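You operate a simulated robot arm through the tools that you are given. There is no shell and no other tool.

Carry out the task below with a simulated robot arm. There is one attempt and no reset: what you move stays moved.

Task
Stack two gauge blocks to 80 mm on the white square and bring the height gauge down on them.
Fine: the larger block goes below.

Only the result counts: the job must be done as asked and must still hold three seconds after the hand-in. Knocking over, shifting, dropping, spilling or breaking anything else fails it.

Robot
A 6-joint arm with a two-finger parallel gripper, fixed in place. Base frame: the origin is on the floor under the middle of its stand, x ahead of it, y to its left, z up. Lengths are in m, angles in degrees, forces in N, time in s.
With the tool pointing down near the work surface it reaches from about 0.42 to 0.86 m from the base axis. Its first joint turns from -115.0 to 115.0 degrees. Payload 4.2 kg.
Tool frame: the origin (TCP) lies between the finger pads and is the grasp point; the fingertips stand 0.023 m ahead of it; z points along the fingers, y is the line along which they close. Largest opening 0.094 m; finger width 0.038, thickness 0.01; the body of the gripper, 0.054 by 0.096 m, starts 0.039 m behind the TCP.
Orientation is told as [roll, pitch, yaw] about the base's x, y, z axes, in that order, counted from this pose: with the fingers straight down and closing along the base's y, the tool's x points along the base's -x, its y along +y and its z along -z.

Tools
- The arm moves only by the tool drive_tool. Its argument "commands" is one flat list of numbers, 7 for each row, row after row: the shift along the tool's x, y, z in m, then the turn, a rotation vector about the tool's x, y, z in degrees, then the finger opening in m, from 0 to 0.094. In form: [dx, dy, dz, rx, ry, rz, hand, dx, dy, dz, rx, ry, rz, hand, ...]. A call has 1 to 20 rows; each row is the pose to reach, as a shift and turn from the pose commanded when the call began, along the tool's axes at that moment. Each row takes 0.2 s and may step no farther than 0.05 m and 8.6 degrees from the row before; otherwise, or with a gripper value out of range, the whole call is refused. A pose out of reach is approached as far as the arm can. The call stops where the force on the tool passes 40 N (or 10 N more than at its start, if that is more) or the arm is blocked; 0.2 s more then pass. Each finger travels about 0.108 m/s and halts on what it meets, pressing with about 42 N; the grip force reading is that of the motor and also rises with nothing between the fingers. The clock runs only during rows and for 0.2 s after the last one: add rows that repeat a pose to give the fingers time. The reply holds the time, the measured pose of the TCP, the force on the tool along the base axes, the opening and the grip force, in the units named above and with some noise, with the torque about the TCP (base axes, N m) and any sound that the robot's microphone picked up.
- Cameras (640 x 400 px; columns grow to the right, rows downward): "scene" is fixed at [0.2212, 0.4993, 1.4412]; the picture's right is [-0.71, -0.71, 0.00], its down [-0.29, 0.29, -0.91] and it looks along [0.65, -0.64, -0.41] (base axes); focal length 279 px, centre (320, 200). "wrist" rides on the gripper at [0.086, 0.016, -0.074] in the tool frame; the picture's right is [-0.18, 0.98, 0.00], its down [-0.58, -0.11, -0.81] and it looks along [-0.79, -0.15, 0.59] (tool axes); focal length 243 px, centre (320, 200). There is no depth. A picture from a camera that has moved, and an enlarged one, comes with that camera's place and axes in the base frame and with its lens.
- camera(camera): a new picture of that camera. No time passes.
- lift_body(by): slides the trunk up (or, below 0, down) by that many m; the arm rides with it, the base frame stays. It gives what a move gives, with no picture.
- zoom(camera, box): a new picture of the part [left, top, right, bottom] of that camera's present view, enlarged. No time passes.
- close_job(): hands the job in; it is judged then, once.

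Nothing tells you positions but the pictures and the camera data. Unless the task says otherwise, let go and move clear before handing in.

The tools are called after "Call:" by a JSON object that holds its "name" and its "arguments". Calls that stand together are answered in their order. drive_tool: Moves the arm, as the interface text tells. Its arguments: {"type":"object","properties":{"commands":{"type":"array"}},"required":["commands"]} The other tools are called the same way: lift_body (by) moves the trunk up or down; camera (camera) takes a picture; zoom (camera, box) takes an enlarged picture of a part of a camera's view; close_job () hands the job in.

At the start:

```text
time_s: 0.0
tool_pos: [0.5022, 0.0029, 1.3199]
tcp_rot: [0.0, 0.0, 0.0]
ft_force: [0.6, 0.3, -0.4]
wrist_torque: [0.0, 0.0, 0.03]
finger_gap: 0.0938
grip_force: 0.0
trunk travel left (down, up): [-0.875, 0.115]
```

scene: 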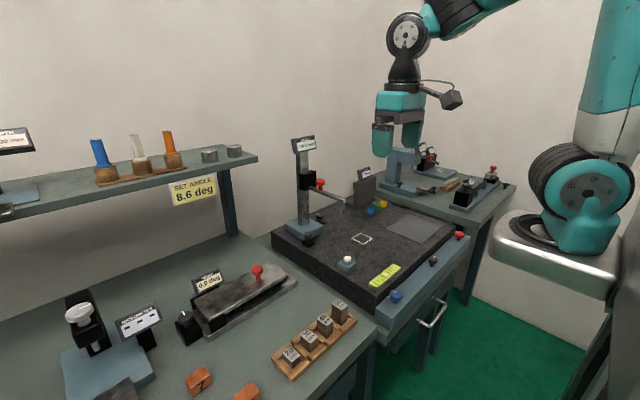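
wrist: 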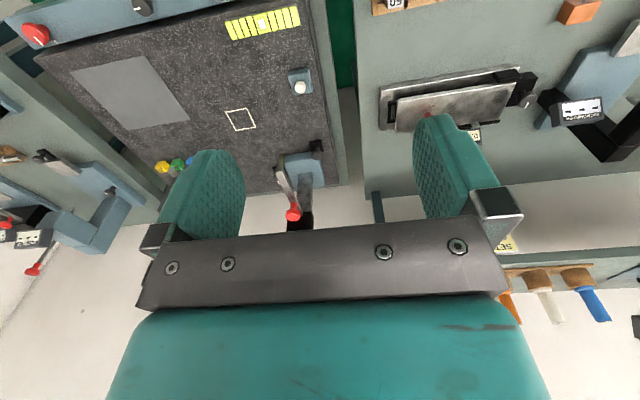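

I see a granite surface plate with a white outlined square and a height gauge on it, and a wooden rack of four gauge blocks on the bench to its left. I'll zoom in on the rack labels, the gauge and the plate before moving anything.

Call:
{"name": "zoom", "arguments": {"camera": "scene", "box": [260, 290, 370, 390]}}

Call:
{"name": "zoom", "arguments": {"camera": "scene", "box": [260, 120, 420, 280]}}

Call:
{"name": "zoom", "arguments": {"camera": "scene", "box": [320, 200, 480, 310]}}

Call:
{"name": "zoom", "arguments": {"camera": "wrist", "box": [200, 70, 360, 240]}}

```text
4.00 times, centred on (315, 340) of scene
camera zoom: at [0.2212, 0.4993, 1.4412], right [-0.71, -0.71, 0.0], down [-0.29, 0.29, -0.91], along [0.65, -0.64, -0.41], focal length 1118 px, centre (340, -360)
```

zoom: 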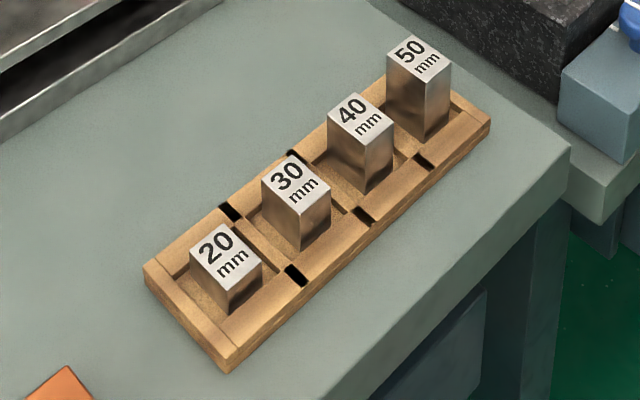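

```text
2.50 times, centred on (340, 200) of scene
camera zoom: at [0.2212, 0.4993, 1.4412], right [-0.71, -0.71, 0.0], down [-0.29, 0.29, -0.91], along [0.65, -0.64, -0.41], focal length 698 px, centre (270, 200)
```

zoom: 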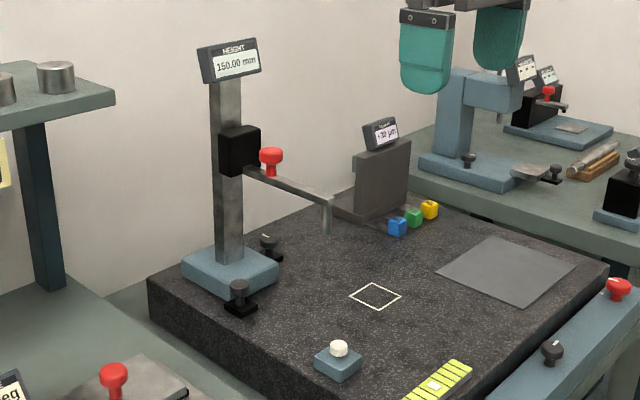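

```text
3.64 times, centred on (400, 255) of scene
camera zoom: at [0.2212, 0.4993, 1.4412], right [-0.71, -0.71, 0.0], down [-0.29, 0.29, -0.91], along [0.65, -0.64, -0.41], focal length 1016 px, centre (29, 0)
```

zoom: 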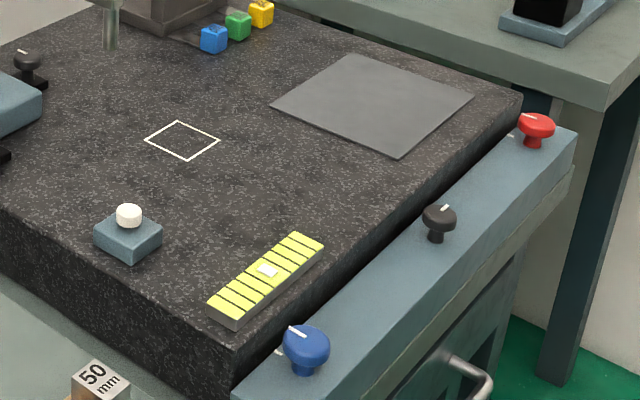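

```text
2.35 times, centred on (280, 155) of wrist
camera zoom: at [0.4164, 0.0185, 1.3949], right [0.18, 0.98, 0.0], down [0.58, -0.11, 0.81], along [0.79, -0.15, -0.59], focal length 571 px, centre (414, 306)
```

zoom: 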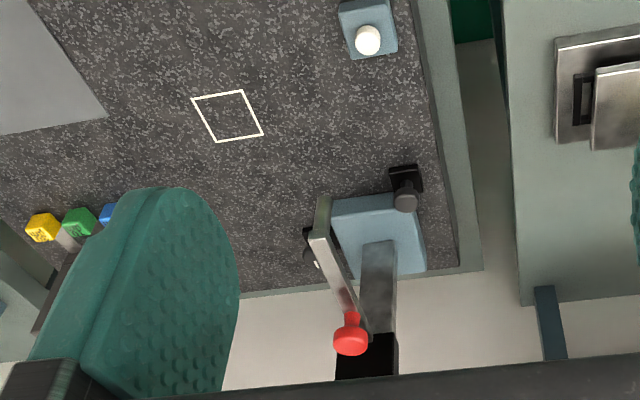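

I take the surface plate top to be at about z=0.86, with the white square near (0.757, -0.255). The gauge tip is near (0.75, -0.13, 1.02), and the rack of 20/30/40/50 blocks runs along y at x≈0.6. 80 mm is 50 + 30. I'll lower the trunk a little to get closer views.

Call:
{"name": "lift_body", "arguments": {"by": -0.15}}

```text
time_s: 1.8
tool_pos: [0.5035, 0.003, 1.1693]
tcp_rot: [0.1, -0.1, 0.0]
ft_force: [0.2, 0.0, -0.2]
wrist_torque: [-0.01, 0.0, 0.0]
finger_gap: 0.0939
grip_force: 0.0
trunk travel left (down, up): [-0.725, 0.265]
```

The trunk is 0.15 m lower and the tool is at z=1.169. Next I'll look at the gauge and the square with both cameras.

Call:
{"name": "camera", "arguments": {"camera": "wrist"}}

Call:
{"name": "zoom", "arguments": {"camera": "scene", "box": [270, 130, 370, 260]}}

```text
taken
camera wrist: at [0.4164, 0.0185, 1.2449], right [0.18, 0.98, 0.0], down [0.58, -0.11, 0.81], along [0.79, -0.15, -0.59], focal length 243 px, centre (320, 200)
```

wrist: 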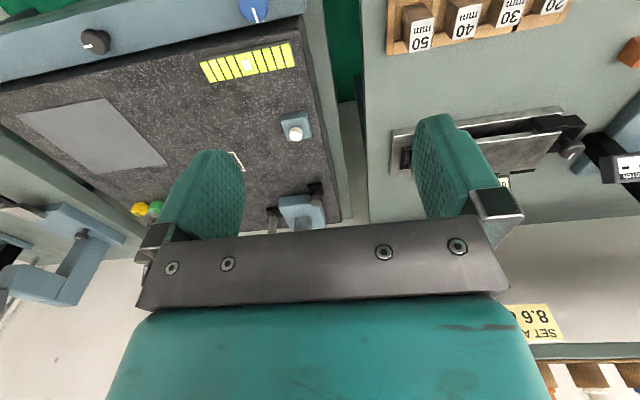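

```text
3.08 times, centred on (320, 195) of scene
camera zoom: at [0.2212, 0.4993, 1.4412], right [-0.71, -0.71, 0.0], down [-0.29, 0.29, -0.91], along [0.65, -0.64, -0.41], focal length 860 px, centre (320, 215)
```

zoom: 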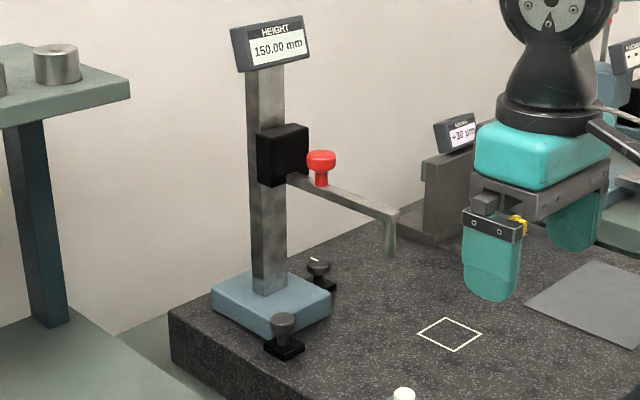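

The tip doesn't appear to be above the square, and the gauge base has two black clamp-like knobs beside it. I'll zoom in on those details.

Call:
{"name": "zoom", "arguments": {"camera": "scene", "box": [280, 210, 340, 250]}}

Call:
{"name": "zoom", "arguments": {"camera": "scene", "box": [290, 165, 350, 215]}}

Call:
{"name": "zoom", "arguments": {"camera": "wrist", "box": [220, 80, 400, 230]}}

Call:
{"name": "zoom", "arguments": {"camera": "wrist", "box": [380, 0, 580, 80]}}

```text
10.00 times, centred on (310, 230) of scene
camera zoom: at [0.2212, 0.4993, 1.4412], right [-0.71, -0.71, 0.0], down [-0.29, 0.29, -0.91], along [0.65, -0.64, -0.41], focal length 2794 px, centre (420, -100)
```

zoom: 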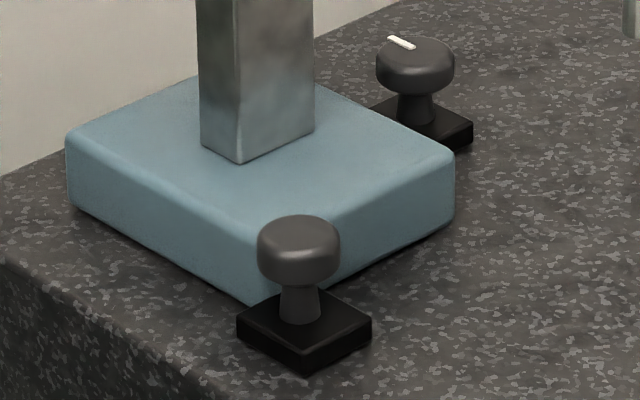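

```text
8.00 times, centred on (320, 190) of scene
camera zoom: at [0.2212, 0.4993, 1.4412], right [-0.71, -0.71, 0.0], down [-0.29, 0.29, -0.91], along [0.65, -0.64, -0.41], focal length 2235 px, centre (320, 280)
```

zoom: 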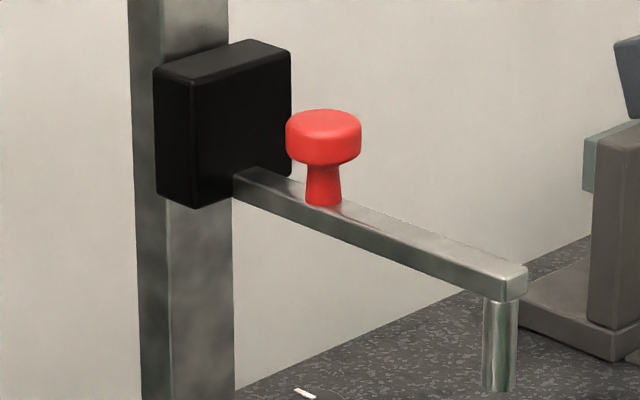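

```text
2.67 times, centred on (310, 155) of wrist
camera zoom: at [0.4164, 0.0185, 1.2449], right [0.18, 0.98, 0.0], down [0.58, -0.11, 0.81], along [0.79, -0.15, -0.59], focal length 647 px, centre (347, 320)
```

zoom: 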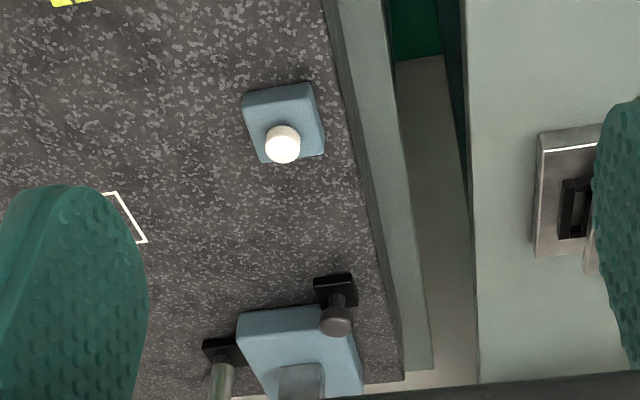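

```text
3.20 times, centred on (480, 40) of wrist
camera zoom: at [0.4164, 0.0185, 1.2449], right [0.18, 0.98, 0.0], down [0.58, -0.11, 0.81], along [0.79, -0.15, -0.59], focal length 776 px, centre (-192, 712)
```

zoom: 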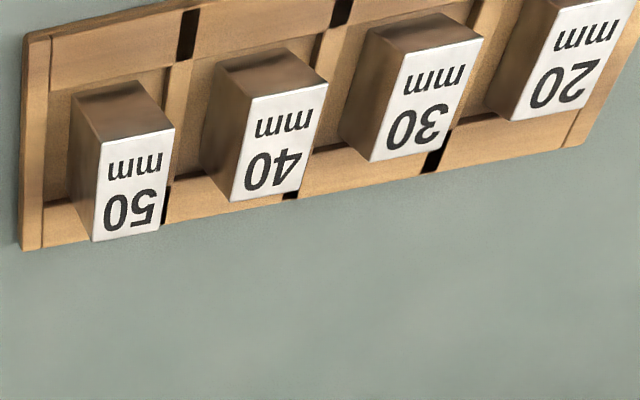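

The scene picture puts the gauge base at about (0.934, -0.123) with its arm along -x. Its tip is near (0.746, -0.123), about 0.11 m in +y from the square near (0.739, -0.237). I'll move the wrist camera up and to the right for a closer look at the gauge base and the knobs.

Call:
{"name": "drive_tool", "arguments": {"commands": [-0.016, -0.034, -0.017, 0, 0, 0, 0.094, -0.032, -0.068, -0.034, 0, 0, 0, 0.094, -0.048, -0.102, -0.05, 0, 0, 0, 0.094, -0.064, -0.136, -0.067, 0, 0, 0, 0.094, -0.08, -0.17, -0.084, 0, 0, 0, 0.094, -0.0965, -0.203, -0.1, 0, 0, 0, 0.094]}}

```text
time_s: 3.1
tool_pos: [0.6006, -0.2003, 1.2724]
tcp_rot: [0.0, 0.0, 0.1]
ft_force: [-0.4, -0.1, 0.8]
wrist_torque: [-0.02, -0.03, 0.01]
finger_gap: 0.094
grip_force: 0.1
trunk travel left (down, up): [-0.725, 0.265]
```

The tool is at (0.60, -0.20, 1.27). Next I'll take wrist pictures of the gauge.

Call:
{"name": "camera", "arguments": {"camera": "wrist"}}

Call:
{"name": "zoom", "arguments": {"camera": "wrist", "box": [260, 60, 460, 220]}}

```text
taken
camera wrist: at [0.5142, -0.1847, 1.3483], right [0.18, 0.98, 0.0], down [0.58, -0.11, 0.81], along [0.79, -0.15, -0.59], focal length 243 px, centre (320, 200)
```

wrist: 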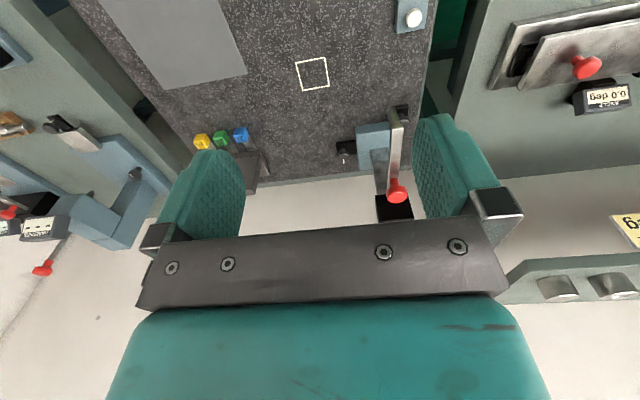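

```text
2.50 times, centred on (360, 140) of wrist
camera zoom: at [0.5142, -0.1847, 1.3483], right [0.18, 0.98, 0.0], down [0.58, -0.11, 0.81], along [0.79, -0.15, -0.59], focal length 606 px, centre (220, 350)
```

zoom: 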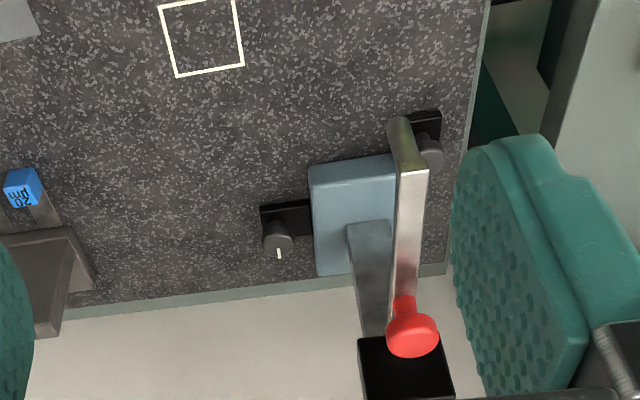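

The square again comes out near (0.739, -0.239) and the tip near (0.743, -0.12). I'll zoom further into the two black knobs and the gauge slider.

Call:
{"name": "zoom", "arguments": {"camera": "wrist", "box": [330, 95, 420, 165]}}

Call:
{"name": "zoom", "arguments": {"camera": "wrist", "box": [360, 90, 420, 225]}}

Call:
{"name": "zoom", "arguments": {"camera": "wrist", "box": [330, 0, 440, 60]}}

Call:
{"name": "zoom", "arguments": {"camera": "scene", "box": [280, 130, 330, 165]}}

```text
5.71 times, centred on (375, 130) of wrist
camera zoom: at [0.5142, -0.1847, 1.3483], right [0.18, 0.98, 0.0], down [0.58, -0.11, 0.81], along [0.79, -0.15, -0.59], focal length 1386 px, centre (6, 600)
```

zoom: 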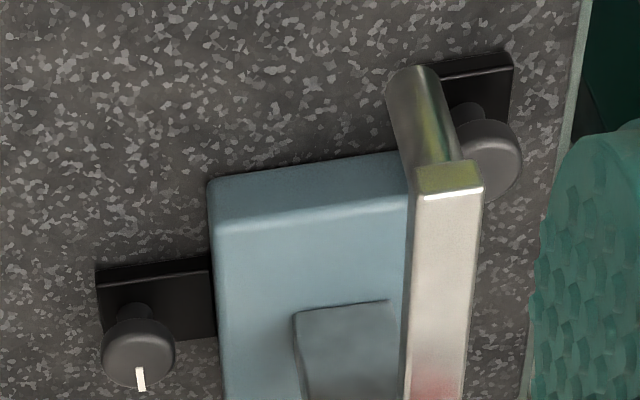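

```text
2.96 times, centred on (390, 158) of wrist
camera zoom: at [0.5142, -0.1847, 1.3483], right [0.18, 0.98, 0.0], down [0.58, -0.11, 0.81], along [0.79, -0.15, -0.59], focal length 719 px, centre (113, 326)
```

zoom: 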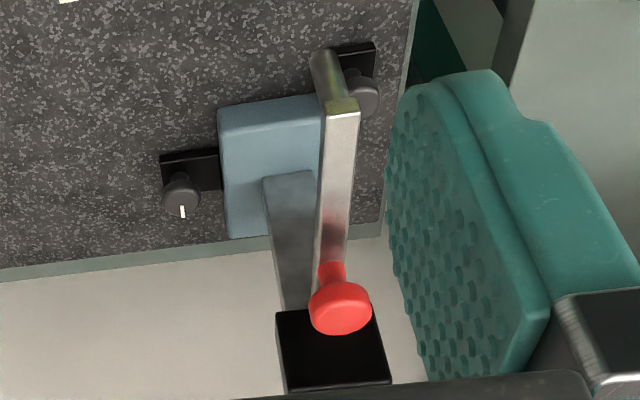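

```text
5.82 times, centred on (385, 30) of wrist
camera zoom: at [0.5142, -0.1847, 1.3483], right [0.18, 0.98, 0.0], down [0.58, -0.11, 0.81], along [0.79, -0.15, -0.59], focal length 1412 px, centre (-58, 1189)
```

zoom: 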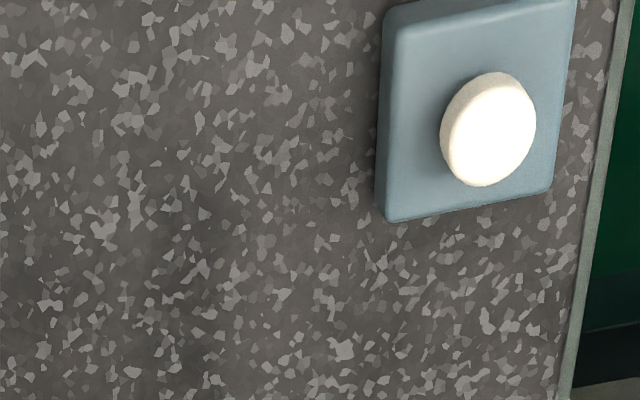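

```text
11.43 times, centred on (305, 148) of scene
camera zoom: at [0.2212, 0.4993, 1.4412], right [-0.71, -0.71, 0.0], down [-0.29, 0.29, -0.91], along [0.65, -0.64, -0.41], focal length 3193 px, centre (491, 800)
```

zoom: 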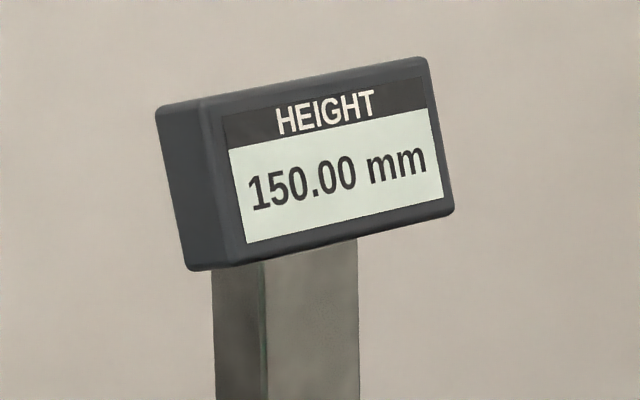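

The gauge base carries two small brackets. The one on its -y side has a marked knob near (0.93, -0.20), and the one at its front +y corner has an unmarked knob near (0.854, -0.069). The red handle on the slider arm is near (0.84, -0.12, 1.11). Next I'll fly to a view over the block rack.

Call:
{"name": "drive_tool", "arguments": {"commands": [0.017, 0.0333, 0.0136, 0, 0, 0, 0.094, 0.0333, 0.0667, 0.0271, 0, 0, 0, 0.094, 0.05, 0.1, 0.0407, 0, 0, 0, 0.094, 0.0667, 0.1333, 0.0542, 0, 0, 0, 0.094, 0.0833, 0.1667, 0.0678, 0, 0, 0, 0.094, 0.1, 0.2, 0.0813, 0, 0, 0, 0.094, 0.1167, 0.2333, 0.0949, 0, 0, 0, 0.094, 0.1333, 0.2667, 0.1084, 0, 0, 0, 0.094, 0.15, 0.3, 0.122, 0, 0, 0, 0.094]}}

```text
time_s: 5.2
tool_pos: [0.4486, 0.0965, 1.1463]
tcp_rot: [0.0, 0.1, 0.0]
ft_force: [0.3, -0.1, 0.4]
wrist_torque: [0.0, 0.02, 0.0]
finger_gap: 0.094
grip_force: 0.0
trunk travel left (down, up): [-0.725, 0.265]
```

The tool is now behind and above the rack. I'll take close wrist views of the blocks.

Call:
{"name": "camera", "arguments": {"camera": "wrist"}}

Call:
{"name": "zoom", "arguments": {"camera": "wrist", "box": [270, 40, 450, 150]}}

```text
taken
camera wrist: at [0.3624, 0.1132, 1.2209], right [0.18, 0.98, 0.0], down [0.58, -0.11, 0.81], along [0.79, -0.15, -0.59], focal length 243 px, centre (320, 200)
```

wrist: 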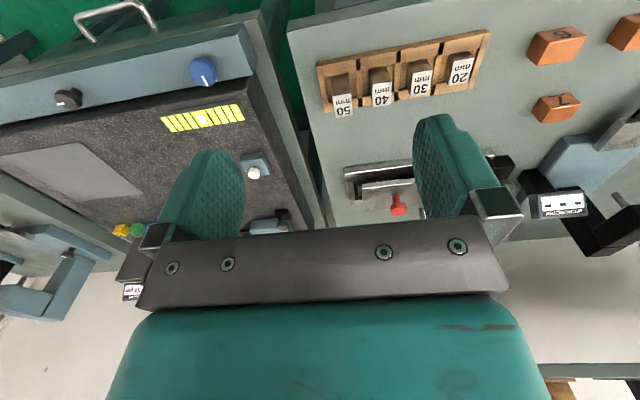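

```text
3.56 times, centred on (360, 95) of wrist
camera zoom: at [0.3624, 0.1132, 1.2209], right [0.18, 0.98, 0.0], down [0.58, -0.11, 0.81], along [0.79, -0.15, -0.59], focal length 863 px, centre (178, 573)
```

zoom: 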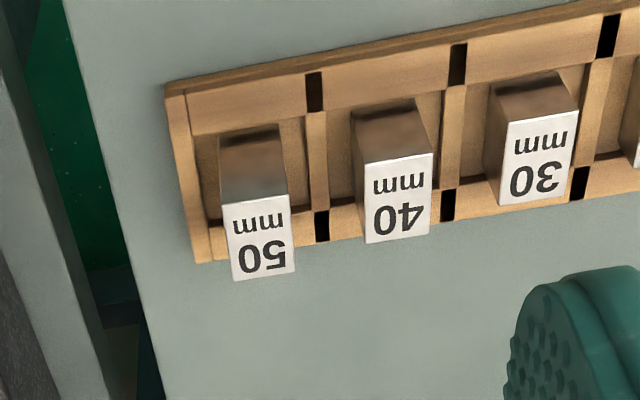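

I estimate the 50 block at about (0.548, 0.109) with its top at z≈0.939. The 30 block is at about (0.545, 0.210) with its top at z≈0.92. The blocks are about 25 mm wide along y and 50 mm apart. I'll hover over the 50 block to refine this.

Call:
{"name": "drive_tool", "arguments": {"commands": [-0.025, 0.003, 0.0315, 0, 0, 0, 0.094, -0.05, 0.006, 0.063, 0, 0, 0, 0.094, -0.075, 0.009, 0.0945, 0, 0, 0, 0.094, -0.099, 0.0125, 0.126, 0, 0, 0, 0.094, -0.099, 0.0125, 0.126, 0, 0, 0, 0.094]}}

Call:
{"name": "camera", "arguments": {"camera": "wrist"}}

Call:
{"name": "camera", "arguments": {"camera": "scene"}}

```text
time_s: 6.3
tool_pos: [0.5481, 0.1112, 1.0211]
tcp_rot: [0.1, 0.0, 0.0]
ft_force: [-0.3, 0.2, -0.1]
wrist_torque: [0.0, -0.03, -0.03]
finger_gap: 0.0937
grip_force: 0.1
trunk travel left (down, up): [-0.725, 0.265]
```

```text
taken
camera wrist: at [0.4617, 0.1267, 1.0958], right [0.18, 0.98, 0.0], down [0.58, -0.11, 0.81], along [0.79, -0.15, -0.59], focal length 243 px, centre (320, 200)
```

wrist: 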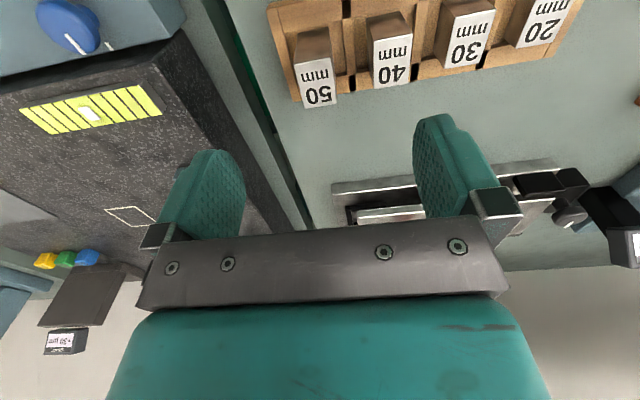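

```text
taken
```

scene: 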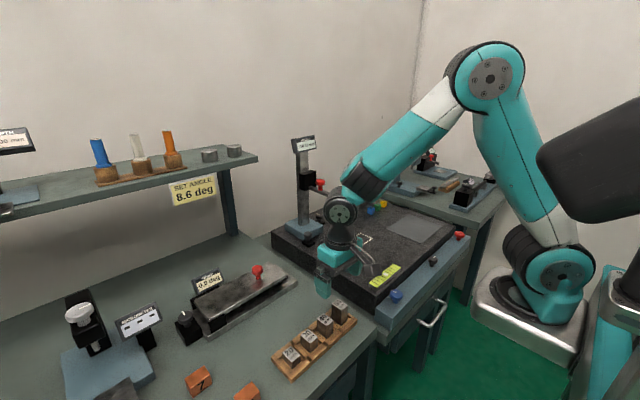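

The block tops are clear in the wrist view. I'll enlarge to measure them accurately.

Call:
{"name": "zoom", "arguments": {"camera": "wrist", "box": [260, 0, 420, 120]}}

Call:
{"name": "zoom", "arguments": {"camera": "wrist", "box": [420, 0, 600, 110]}}

Call:
{"name": "zoom", "arguments": {"camera": "scene", "box": [270, 290, 360, 385]}}

```text
3.33 times, centred on (340, 60) of wrist
camera zoom: at [0.4617, 0.1267, 1.0958], right [0.18, 0.98, 0.0], down [0.58, -0.11, 0.81], along [0.79, -0.15, -0.59], focal length 809 px, centre (253, 667)
```

zoom: 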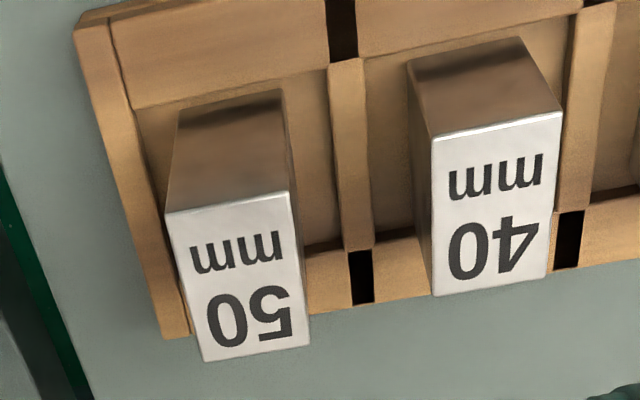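

```text
3.56 times, centred on (510, 55) of wrist
camera zoom: at [0.4617, 0.1267, 1.0958], right [0.18, 0.98, 0.0], down [0.58, -0.11, 0.81], along [0.79, -0.15, -0.59], focal length 863 px, centre (-356, 716)
```

zoom: 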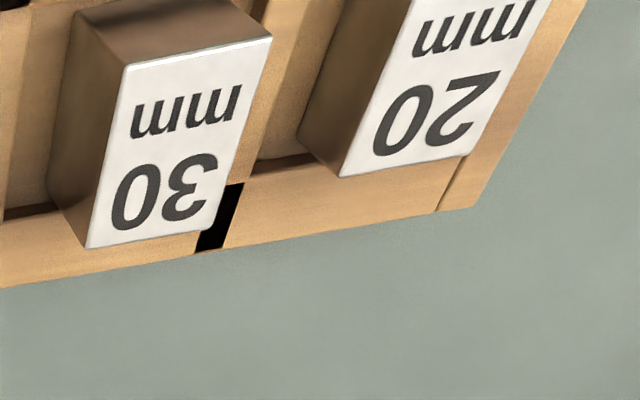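

```text
4.21 times, centred on (315, 338) of scene
camera zoom: at [0.2212, 0.4993, 1.4412], right [-0.71, -0.71, 0.0], down [-0.29, 0.29, -0.91], along [0.65, -0.64, -0.41], focal length 1176 px, centre (341, -379)
```

zoom: 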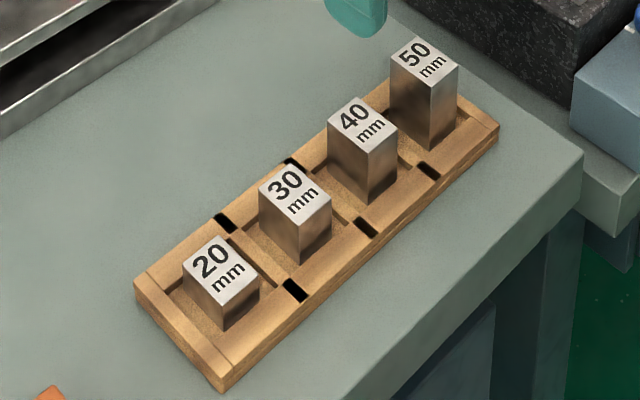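

The 50 block is centred near (0.5476, 0.1087), with its top at z≈0.935, about 24 mm in y by 32 mm in x, and square to the base axes. I'll narrow the fingers to 45 mm, go down until the tips are just around the top, and check alignment.

Call:
{"name": "drive_tool", "arguments": {"commands": [0.0, -0.002, 0.02, 0, 0, 0, 0.045, 0.0, -0.002, 0.04, 0, 0, 0, 0.045, 0.0, -0.002, 0.058, 0, 0, 0, 0.045, 0.0, -0.002, 0.058, 0, 0, 0, 0.045]}}

Call:
{"name": "camera", "arguments": {"camera": "wrist"}}

Call:
{"name": "zoom", "arguments": {"camera": "scene", "box": [270, 260, 390, 370]}}

```text
time_s: 7.3
tool_pos: [0.5483, 0.1093, 0.9634]
tcp_rot: [0.0, 0.0, 0.0]
ft_force: [0.7, -0.3, -0.2]
wrist_torque: [0.04, 0.03, 0.02]
finger_gap: 0.0448
grip_force: 0.2
trunk travel left (down, up): [-0.725, 0.265]
```

```text
taken
camera wrist: at [0.4624, 0.1241, 1.0382], right [0.18, 0.98, 0.0], down [0.58, -0.11, 0.81], along [0.79, -0.15, -0.59], focal length 243 px, centre (320, 200)
```

wrist: 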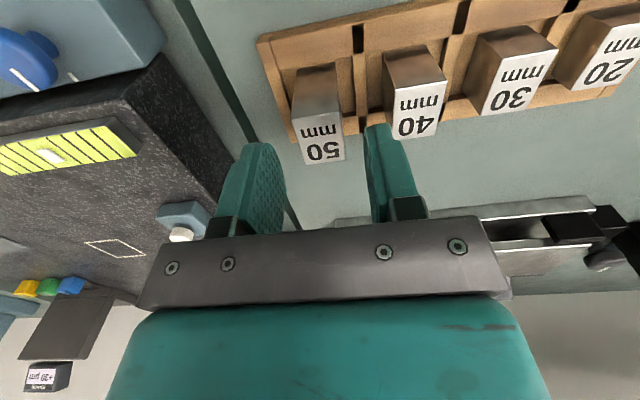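

```text
3.64 times, centred on (330, 315) of scene
camera zoom: at [0.2212, 0.4993, 1.4412], right [-0.71, -0.71, 0.0], down [-0.29, 0.29, -0.91], along [0.65, -0.64, -0.41], focal length 1016 px, centre (284, -218)
```

zoom: 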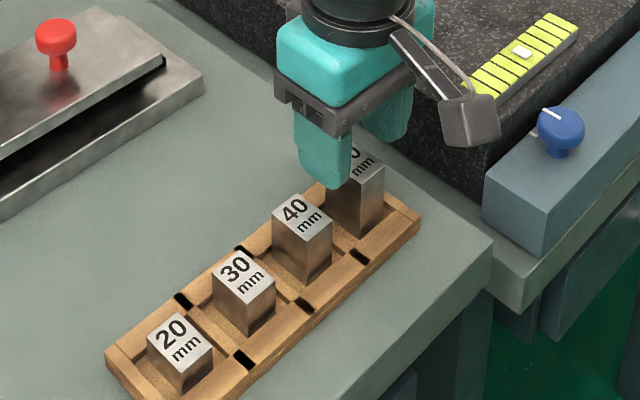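

The fingers straddle the 50 block symmetrically, with the midpoint at column ~321 and the block at ~321. I'll descend to z≈0.923 and close.

Call:
{"name": "drive_tool", "arguments": {"commands": [0.001, 0.0006, 0.015, 0, 0, 0, 0.045, 0.001, 0.0006, 0.03, 0, 0, 0, 0.045, 0.001, 0.0006, 0.041, 0, 0, 0, 0.045, 0.001, 0.0006, 0.041, 0, 0, 0, 0.045]}}

Call:
{"name": "camera", "arguments": {"camera": "wrist"}}

```text
time_s: 8.3
tool_pos: [0.5463, 0.1107, 0.9241]
tcp_rot: [0.0, 0.0, -0.1]
ft_force: [0.5, -0.4, -1.2]
wrist_torque: [-0.01, 0.03, -0.01]
finger_gap: 0.045
grip_force: 0.0
trunk travel left (down, up): [-0.725, 0.265]
```

```text
taken
camera wrist: at [0.4602, 0.1263, 0.9983], right [0.18, 0.98, 0.0], down [0.58, -0.11, 0.81], along [0.79, -0.15, -0.59], focal length 243 px, centre (320, 200)
```

wrist: 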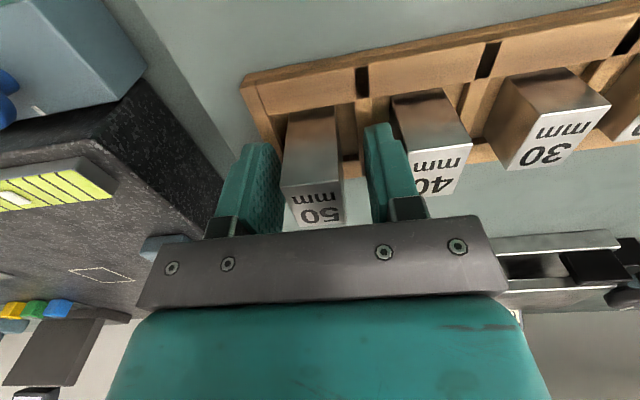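

The block sits slightly to the left between the fingers, so I'll shift 2 mm towards -y and close on it.

Call:
{"name": "drive_tool", "arguments": {"commands": [-0.001, -0.002, 0.0, 0, 0, 0, 0.045, -0.001, -0.002, 0.0, 0, 0, 0, 0.03, -0.001, -0.002, 0.0, 0, 0, 0, 0.015, -0.001, -0.002, 0.0, 0, 0, 0, 0.015, -0.001, -0.002, 0.0, 0, 0, 0, 0.015]}}

Call:
{"name": "camera", "arguments": {"camera": "wrist"}}

```text
time_s: 9.6
tool_pos: [0.5475, 0.1068, 0.9219]
tcp_rot: [-0.1, 0.0, 0.0]
ft_force: [0.6, 1.3, 1.0]
wrist_torque: [0.05, 0.03, -0.04]
finger_gap: 0.0238
grip_force: 41.8
trunk travel left (down, up): [-0.725, 0.265]
```

```text
taken
camera wrist: at [0.4617, 0.1238, 0.9978], right [0.18, 0.98, 0.0], down [0.58, -0.11, 0.81], along [0.79, -0.15, -0.59], focal length 243 px, centre (320, 200)
```

wrist: 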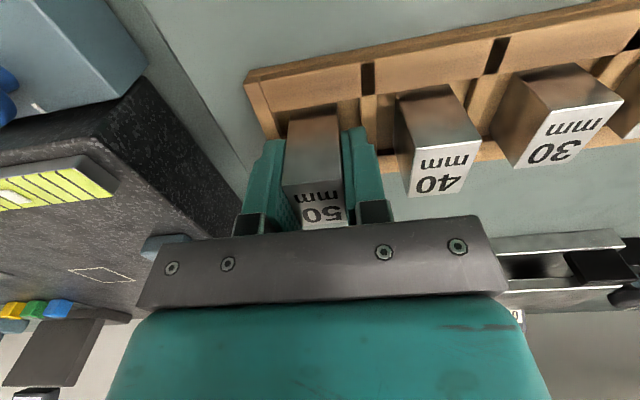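

The 50 block is gripped (gap 23.8 mm, 42 N). I'll lift it 10 cm straight up, carry it across at z≈1.02 to (0.61, -0.24), and check it there.

Call:
{"name": "drive_tool", "arguments": {"commands": [0, 0, -0.03, 0, 0, 0, 0.015, 0, 0, -0.065, 0, 0, 0, 0.015, 0, 0, -0.1, 0, 0, 0, 0.015, -0.01, -0.04, -0.1, 0, 0, 0, 0.015, -0.02, -0.08, -0.1, 0, 0, 0, 0.015, -0.03, -0.12, -0.1, 0, 0, 0, 0.015, -0.04, -0.16, -0.1, 0, 0, 0, 0.015, -0.05, -0.2, -0.1, 0, 0, 0, 0.015, -0.055, -0.24, -0.1, 0, 0, 0, 0.015, -0.06, -0.28, -0.1, 0, 0, 0, 0.015, -0.06, -0.315, -0.1, 0, 0, 0, 0.015, -0.06, -0.345, -0.1, 0, 0, 0, 0.015, -0.06, -0.345, -0.1, 0, 0, 0, 0.015]}}

Call:
{"name": "camera", "arguments": {"camera": "wrist"}}

Call:
{"name": "camera", "arguments": {"camera": "scene"}}

```text
time_s: 12.3
tool_pos: [0.6088, -0.2359, 1.0208]
tcp_rot: [0.0, 0.0, 0.0]
ft_force: [-0.5, 1.0, -2.3]
wrist_torque: [0.03, -0.01, 0.01]
finger_gap: 0.0238
grip_force: 42.2
trunk travel left (down, up): [-0.725, 0.265]
```

```text
taken
camera wrist: at [0.5228, -0.2217, 1.0964], right [0.18, 0.98, 0.0], down [0.58, -0.11, 0.81], along [0.79, -0.15, -0.59], focal length 243 px, centre (320, 200)
```

wrist: 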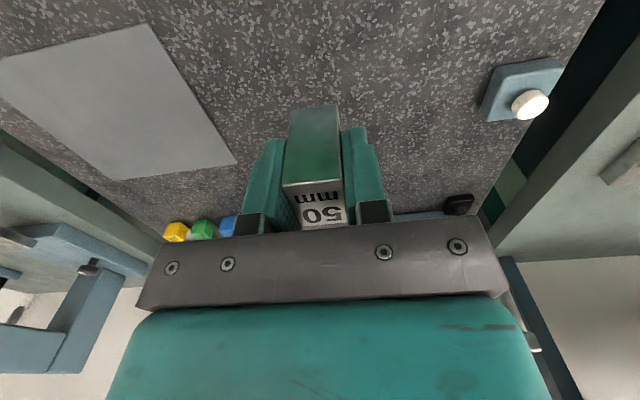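

```text
taken
```

scene: 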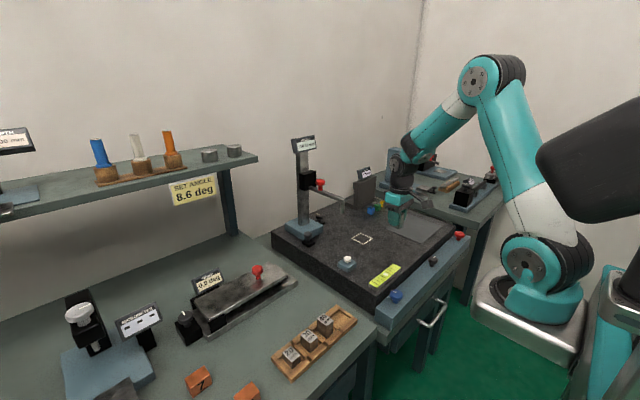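

The block is held firmly. I'll move forward to the square at about (0.739, -0.238) and lower to just above the plate.

Call:
{"name": "drive_tool", "arguments": {"commands": [-0.033, 0, 0.0, 0, 0, 0, 0.015, -0.066, 0, 0.0, 0, 0, 0, 0.015, -0.1, 0, 0.01, 0, 0, 0, 0.015, -0.131, 0, 0.03, 0, 0, 0, 0.015, -0.131, 0, 0.06, 0, 0, 0, 0.015, -0.131, 0, 0.08, 0, 0, 0, 0.015, -0.131, 0, 0.08, 0, 0, 0, 0.015]}}

Call:
{"name": "camera", "arguments": {"camera": "wrist"}}

Call:
{"name": "zoom", "arguments": {"camera": "scene", "box": [300, 170, 440, 270]}}

```text
time_s: 13.9
tool_pos: [0.7391, -0.2379, 0.9421]
tcp_rot: [-0.1, 0.0, 0.1]
ft_force: [0.1, -0.6, -3.9]
wrist_torque: [0.02, -0.02, 0.01]
finger_gap: 0.024
grip_force: 41.7
trunk travel left (down, up): [-0.725, 0.265]
```

```text
taken
camera wrist: at [0.6529, -0.2219, 1.0166], right [0.18, 0.98, 0.0], down [0.58, -0.11, 0.81], along [0.79, -0.15, -0.59], focal length 243 px, centre (320, 200)
```

wrist: 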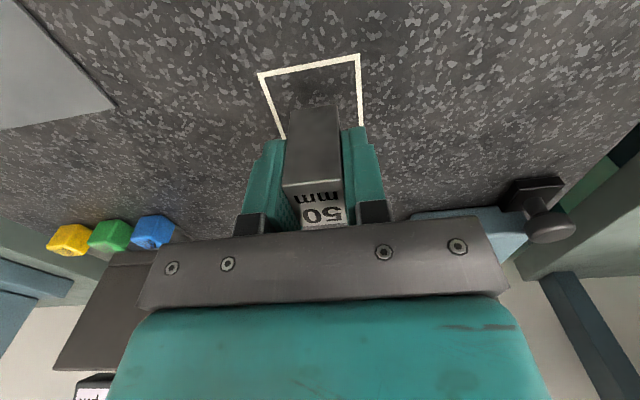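

```text
4.00 times, centred on (370, 220) of scene
camera zoom: at [0.2212, 0.4993, 1.4412], right [-0.71, -0.71, 0.0], down [-0.29, 0.29, -0.91], along [0.65, -0.64, -0.41], focal length 1118 px, centre (120, 120)
```

zoom: 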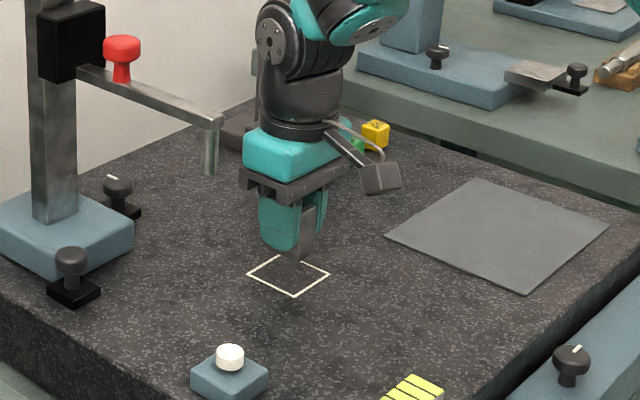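

The square's front edge is at x≈0.711 and spans y from -0.266 to -0.213, so its centre is (0.738, -0.2395). The block is within about 2 mm of that. I'll lower it in small steps and watch the force.

Call:
{"name": "drive_tool", "arguments": {"commands": [0.001, -0.0015, 0.008, 0, 0, 0, 0.015, 0.001, -0.0015, 0.014, 0, 0, 0, 0.015, 0.001, -0.0015, 0.014, 0, 0, 0, 0.015]}}

Call:
{"name": "zoom", "arguments": {"camera": "scene", "box": [345, 200, 405, 250]}}

```text
time_s: 14.8
tool_pos: [0.7374, -0.2392, 0.9256]
tcp_rot: [0.0, 0.0, 0.1]
ft_force: [0.3, -0.6, -3.2]
wrist_torque: [0.01, 0.01, 0.01]
finger_gap: 0.0238
grip_force: 41.9
trunk travel left (down, up): [-0.725, 0.265]
```

```text
8.00 times, centred on (375, 225) of scene
camera zoom: at [0.2212, 0.4993, 1.4412], right [-0.71, -0.71, 0.0], down [-0.29, 0.29, -0.91], along [0.65, -0.64, -0.41], focal length 2235 px, centre (-120, 0)
```

zoom: 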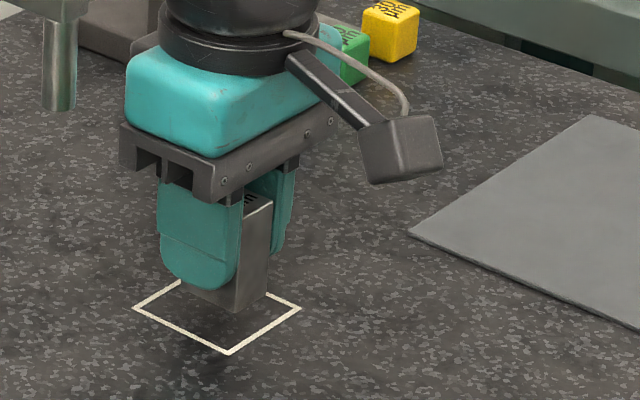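

The block looks a few millimetres above the plate still. I'll continue down in 2 mm steps.

Call:
{"name": "drive_tool", "arguments": {"commands": [0, 0, 0.002, 0, 0, 0, 0.015, 0, 0, 0.004, 0, 0, 0, 0.015, 0, 0, 0.004, 0, 0, 0, 0.015]}}

Call:
{"name": "zoom", "arguments": {"camera": "scene", "box": [345, 200, 405, 250]}}

Call:
{"name": "camera", "arguments": {"camera": "wrist"}}

```text
time_s: 15.6
tool_pos: [0.7382, -0.2367, 0.9228]
tcp_rot: [-0.1, 0.0, 0.1]
ft_force: [0.2, -0.7, -3.2]
wrist_torque: [-0.03, 0.01, 0.02]
finger_gap: 0.024
grip_force: 41.5
trunk travel left (down, up): [-0.725, 0.265]
```

```text
8.00 times, centred on (375, 225) of scene
camera zoom: at [0.2212, 0.4993, 1.4412], right [-0.71, -0.71, 0.0], down [-0.29, 0.29, -0.91], along [0.65, -0.64, -0.41], focal length 2235 px, centre (-120, 0)
```

zoom: 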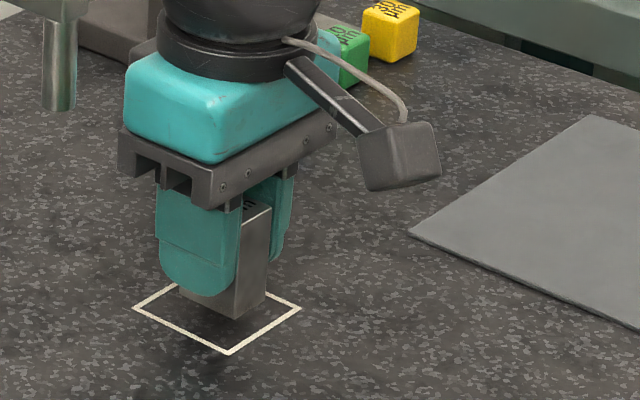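

```text
taken
camera wrist: at [0.6522, -0.2218, 0.9987], right [0.18, 0.98, 0.0], down [0.58, -0.11, 0.81], along [0.79, -0.15, -0.59], focal length 243 px, centre (320, 200)
```

wrist: 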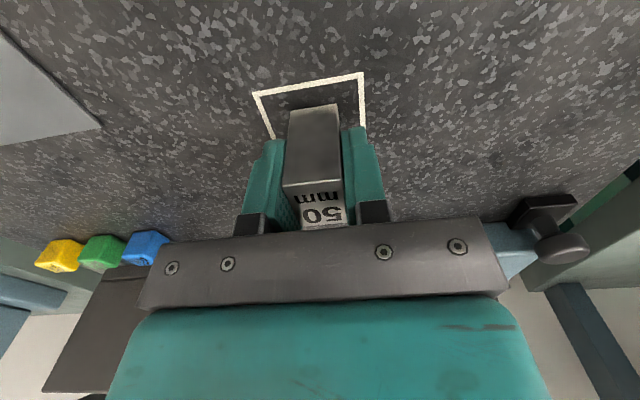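

No contact yet, and the force still reads only the block's weight. Two views now suggest the plate is at z≈0.880, so I'll keep stepping down.

Call:
{"name": "drive_tool", "arguments": {"commands": [0, 0, 0.0015, 0, 0, 0, 0.015, 0, 0, 0.003, 0, 0, 0, 0.015, 0, 0, 0.003, 0, 0, 0, 0.015]}}

Call:
{"name": "zoom", "arguments": {"camera": "scene", "box": [345, 200, 405, 250]}}

```text
time_s: 16.4
tool_pos: [0.7388, -0.2387, 0.9206]
tcp_rot: [0.0, 0.0, 0.0]
ft_force: [0.2, 0.7, -3.0]
wrist_torque: [0.02, -0.01, -0.02]
finger_gap: 0.0239
grip_force: 41.8
trunk travel left (down, up): [-0.725, 0.265]
```

```text
8.00 times, centred on (375, 225) of scene
camera zoom: at [0.2212, 0.4993, 1.4412], right [-0.71, -0.71, 0.0], down [-0.29, 0.29, -0.91], along [0.65, -0.64, -0.41], focal length 2235 px, centre (-120, 0)
```

zoom: 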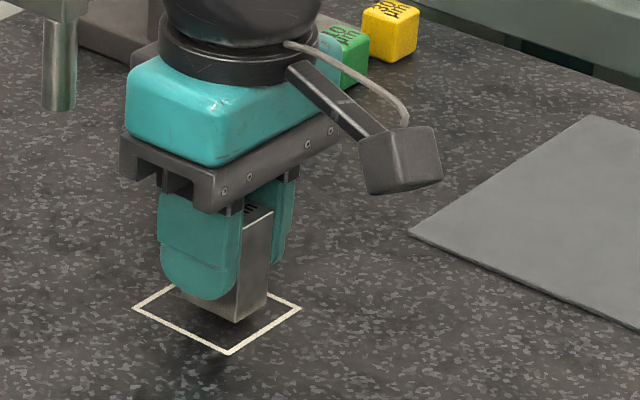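

The block is still in the air. The square may be slightly lower and farther than I estimated. I'll lower a bit more while watching the force.

Call:
{"name": "drive_tool", "arguments": {"commands": [0, 0, 0.0015, 0, 0, 0, 0.015, 0, 0, 0.003, 0, 0, 0, 0.015, 0, 0, 0.004, 0, 0, 0, 0.015, 0, 0, 0.004, 0, 0, 0, 0.015]}}

Call:
{"name": "zoom", "arguments": {"camera": "scene", "box": [345, 200, 405, 250]}}

Call:
{"name": "zoom", "arguments": {"camera": "wrist", "box": [220, 40, 420, 240]}}

```text
time_s: 17.4
tool_pos: [0.738, -0.2387, 0.9168]
tcp_rot: [0.0, -0.1, 0.1]
ft_force: [0.3, 0.7, -3.2]
wrist_torque: [0.01, -0.06, -0.02]
finger_gap: 0.0236
grip_force: 42.1
trunk travel left (down, up): [-0.725, 0.265]
```

```text
8.00 times, centred on (375, 225) of scene
camera zoom: at [0.2212, 0.4993, 1.4412], right [-0.71, -0.71, 0.0], down [-0.29, 0.29, -0.91], along [0.65, -0.64, -0.41], focal length 2235 px, centre (-120, 0)
```

zoom: 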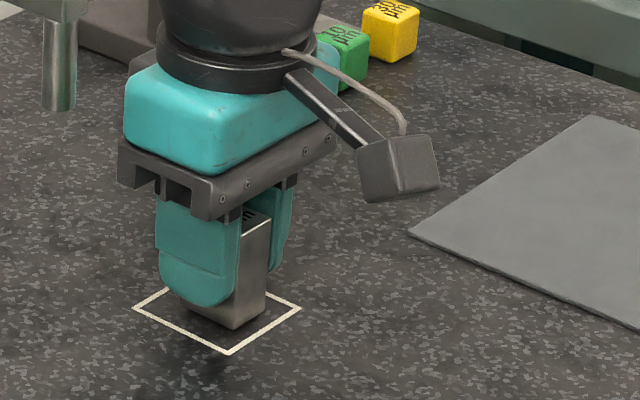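

```text
2.00 times, centred on (320, 140) of wrist
camera zoom: at [0.6523, -0.2223, 0.9928], right [0.18, 0.98, 0.0], down [0.58, -0.11, 0.81], along [0.79, -0.15, -0.59], focal length 485 px, centre (320, 320)
```

zoom: 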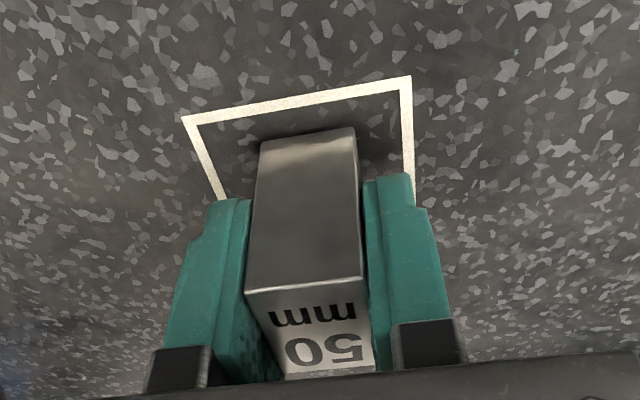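

No contact yet at a block bottom of z≈0.881. The square now works out as 60 mm wide, centred near (0.747, -0.241), on a plate at about z≈0.875. I'll shift 8 mm forward and 2.5 mm towards -y while still clear, then keep lowering.

Call:
{"name": "drive_tool", "arguments": {"commands": [-0.004, -0.0012, 0.0, 0, 0, 0, 0.015, -0.008, -0.0025, 0.0, 0, 0, 0, 0.015, -0.008, -0.0025, 0.0015, 0, 0, 0, 0.015, -0.008, -0.0025, 0.003, 0, 0, 0, 0.015, -0.008, -0.0025, 0.003, 0, 0, 0, 0.015]}}

Call:
{"name": "zoom", "arguments": {"camera": "scene", "box": [345, 200, 405, 250]}}

Call:
{"name": "zoom", "arguments": {"camera": "wrist", "box": [220, 40, 420, 240]}}

```text
time_s: 18.6
tool_pos: [0.7472, -0.2407, 0.9153]
tcp_rot: [-0.1, 0.0, -0.1]
ft_force: [0.1, -0.6, -2.5]
wrist_torque: [0.01, -0.05, 0.01]
finger_gap: 0.0238
grip_force: 41.8
trunk travel left (down, up): [-0.725, 0.265]
```

```text
8.00 times, centred on (375, 225) of scene
camera zoom: at [0.2212, 0.4993, 1.4412], right [-0.71, -0.71, 0.0], down [-0.29, 0.29, -0.91], along [0.65, -0.64, -0.41], focal length 2235 px, centre (-120, 0)
```

zoom: 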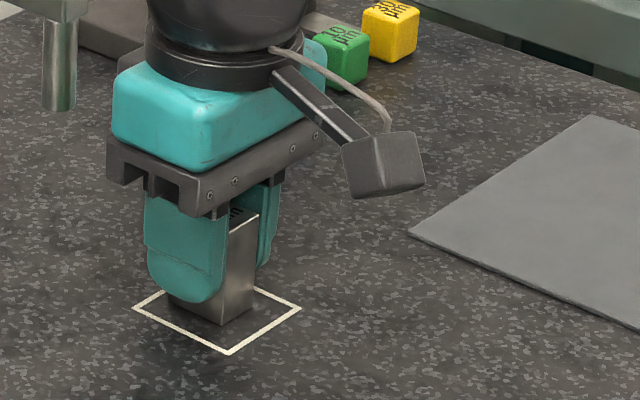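

```text
2.00 times, centred on (320, 140) of wrist
camera zoom: at [0.6605, -0.2244, 0.9904], right [0.18, 0.98, 0.0], down [0.58, -0.11, 0.81], along [0.79, -0.15, -0.59], focal length 485 px, centre (320, 320)
```

zoom: 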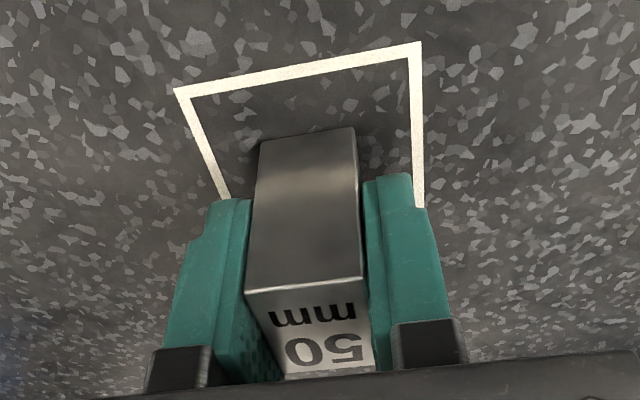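

The block now looks centred inside the square and is very close to the surface. I'll continue in 1 mm steps.

Call:
{"name": "drive_tool", "arguments": {"commands": [0, 0, 0.001, 0, 0, 0, 0.015, 0, 0, 0.002, 0, 0, 0, 0.015, 0, 0, 0.002, 0, 0, 0, 0.015]}}

Call:
{"name": "zoom", "arguments": {"camera": "wrist", "box": [220, 40, 420, 240]}}

```text
time_s: 19.4
tool_pos: [0.7456, -0.2399, 0.9138]
tcp_rot: [0.0, -0.2, -0.1]
ft_force: [-0.3, -1.9, 16.0]
wrist_torque: [0.0, 0.36, 0.02]
finger_gap: 0.0238
grip_force: 41.9
trunk travel left (down, up): [-0.725, 0.265]
```

```text
2.00 times, centred on (320, 140) of wrist
camera zoom: at [0.6599, -0.2241, 0.9896], right [0.18, 0.98, 0.0], down [0.58, -0.11, 0.81], along [0.79, -0.15, -0.59], focal length 485 px, centre (320, 320)
```

zoom: 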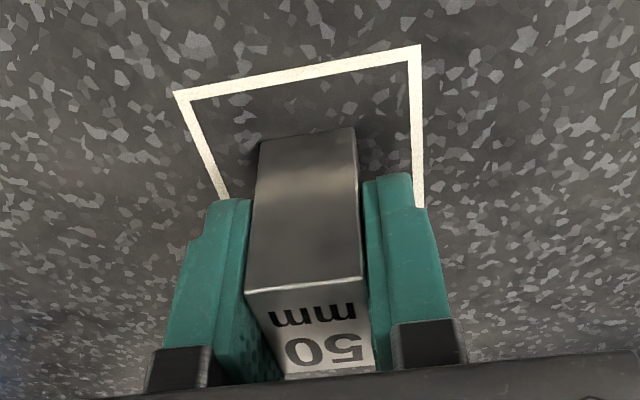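

The block touched down (+16 N) centred in y and within about 4 mm in x. I'll ease off the push, open the fingers and look before rising.

Call:
{"name": "drive_tool", "arguments": {"commands": [0, 0, -0.001, 0, 0, 0, 0.015, 0, 0, -0.001, 0, 0, 0, 0.03, 0, 0, -0.001, 0, 0, 0, 0.045, 0, 0, -0.001, 0, 0, 0, 0.05, 0, 0, -0.001, 0, 0, 0, 0.05]}}

Call:
{"name": "zoom", "arguments": {"camera": "wrist", "box": [220, 40, 420, 240]}}

Call:
{"name": "zoom", "arguments": {"camera": "scene", "box": [345, 200, 405, 250]}}

```text
time_s: 20.6
tool_pos: [0.7476, -0.2401, 0.9141]
tcp_rot: [0.0, -0.1, 0.0]
ft_force: [0.2, 0.2, 0.4]
wrist_torque: [0.0, -0.01, 0.0]
finger_gap: 0.0501
grip_force: 0.1
trunk travel left (down, up): [-0.725, 0.265]
```

```text
2.00 times, centred on (320, 140) of wrist
camera zoom: at [0.6598, -0.2248, 0.989], right [0.18, 0.98, 0.0], down [0.58, -0.11, 0.81], along [0.79, -0.15, -0.59], focal length 485 px, centre (320, 320)
```

zoom: 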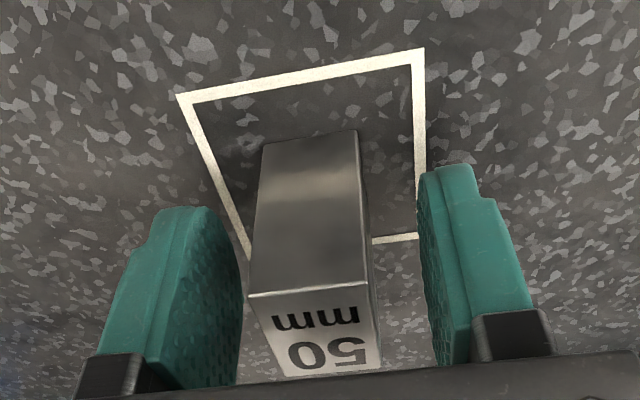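

```text
8.00 times, centred on (375, 225) of scene
camera zoom: at [0.2212, 0.4993, 1.4412], right [-0.71, -0.71, 0.0], down [-0.29, 0.29, -0.91], along [0.65, -0.64, -0.41], focal length 2235 px, centre (-120, 0)
```

zoom: 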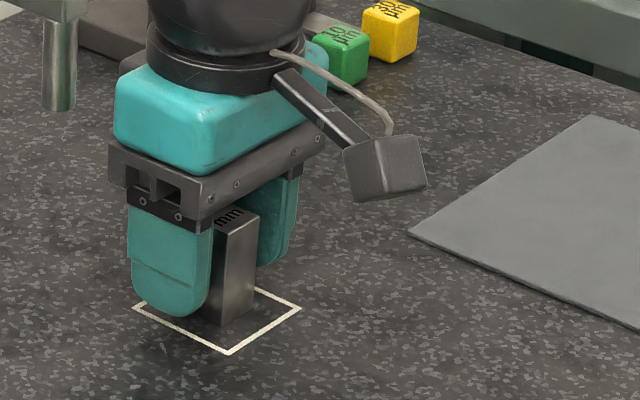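

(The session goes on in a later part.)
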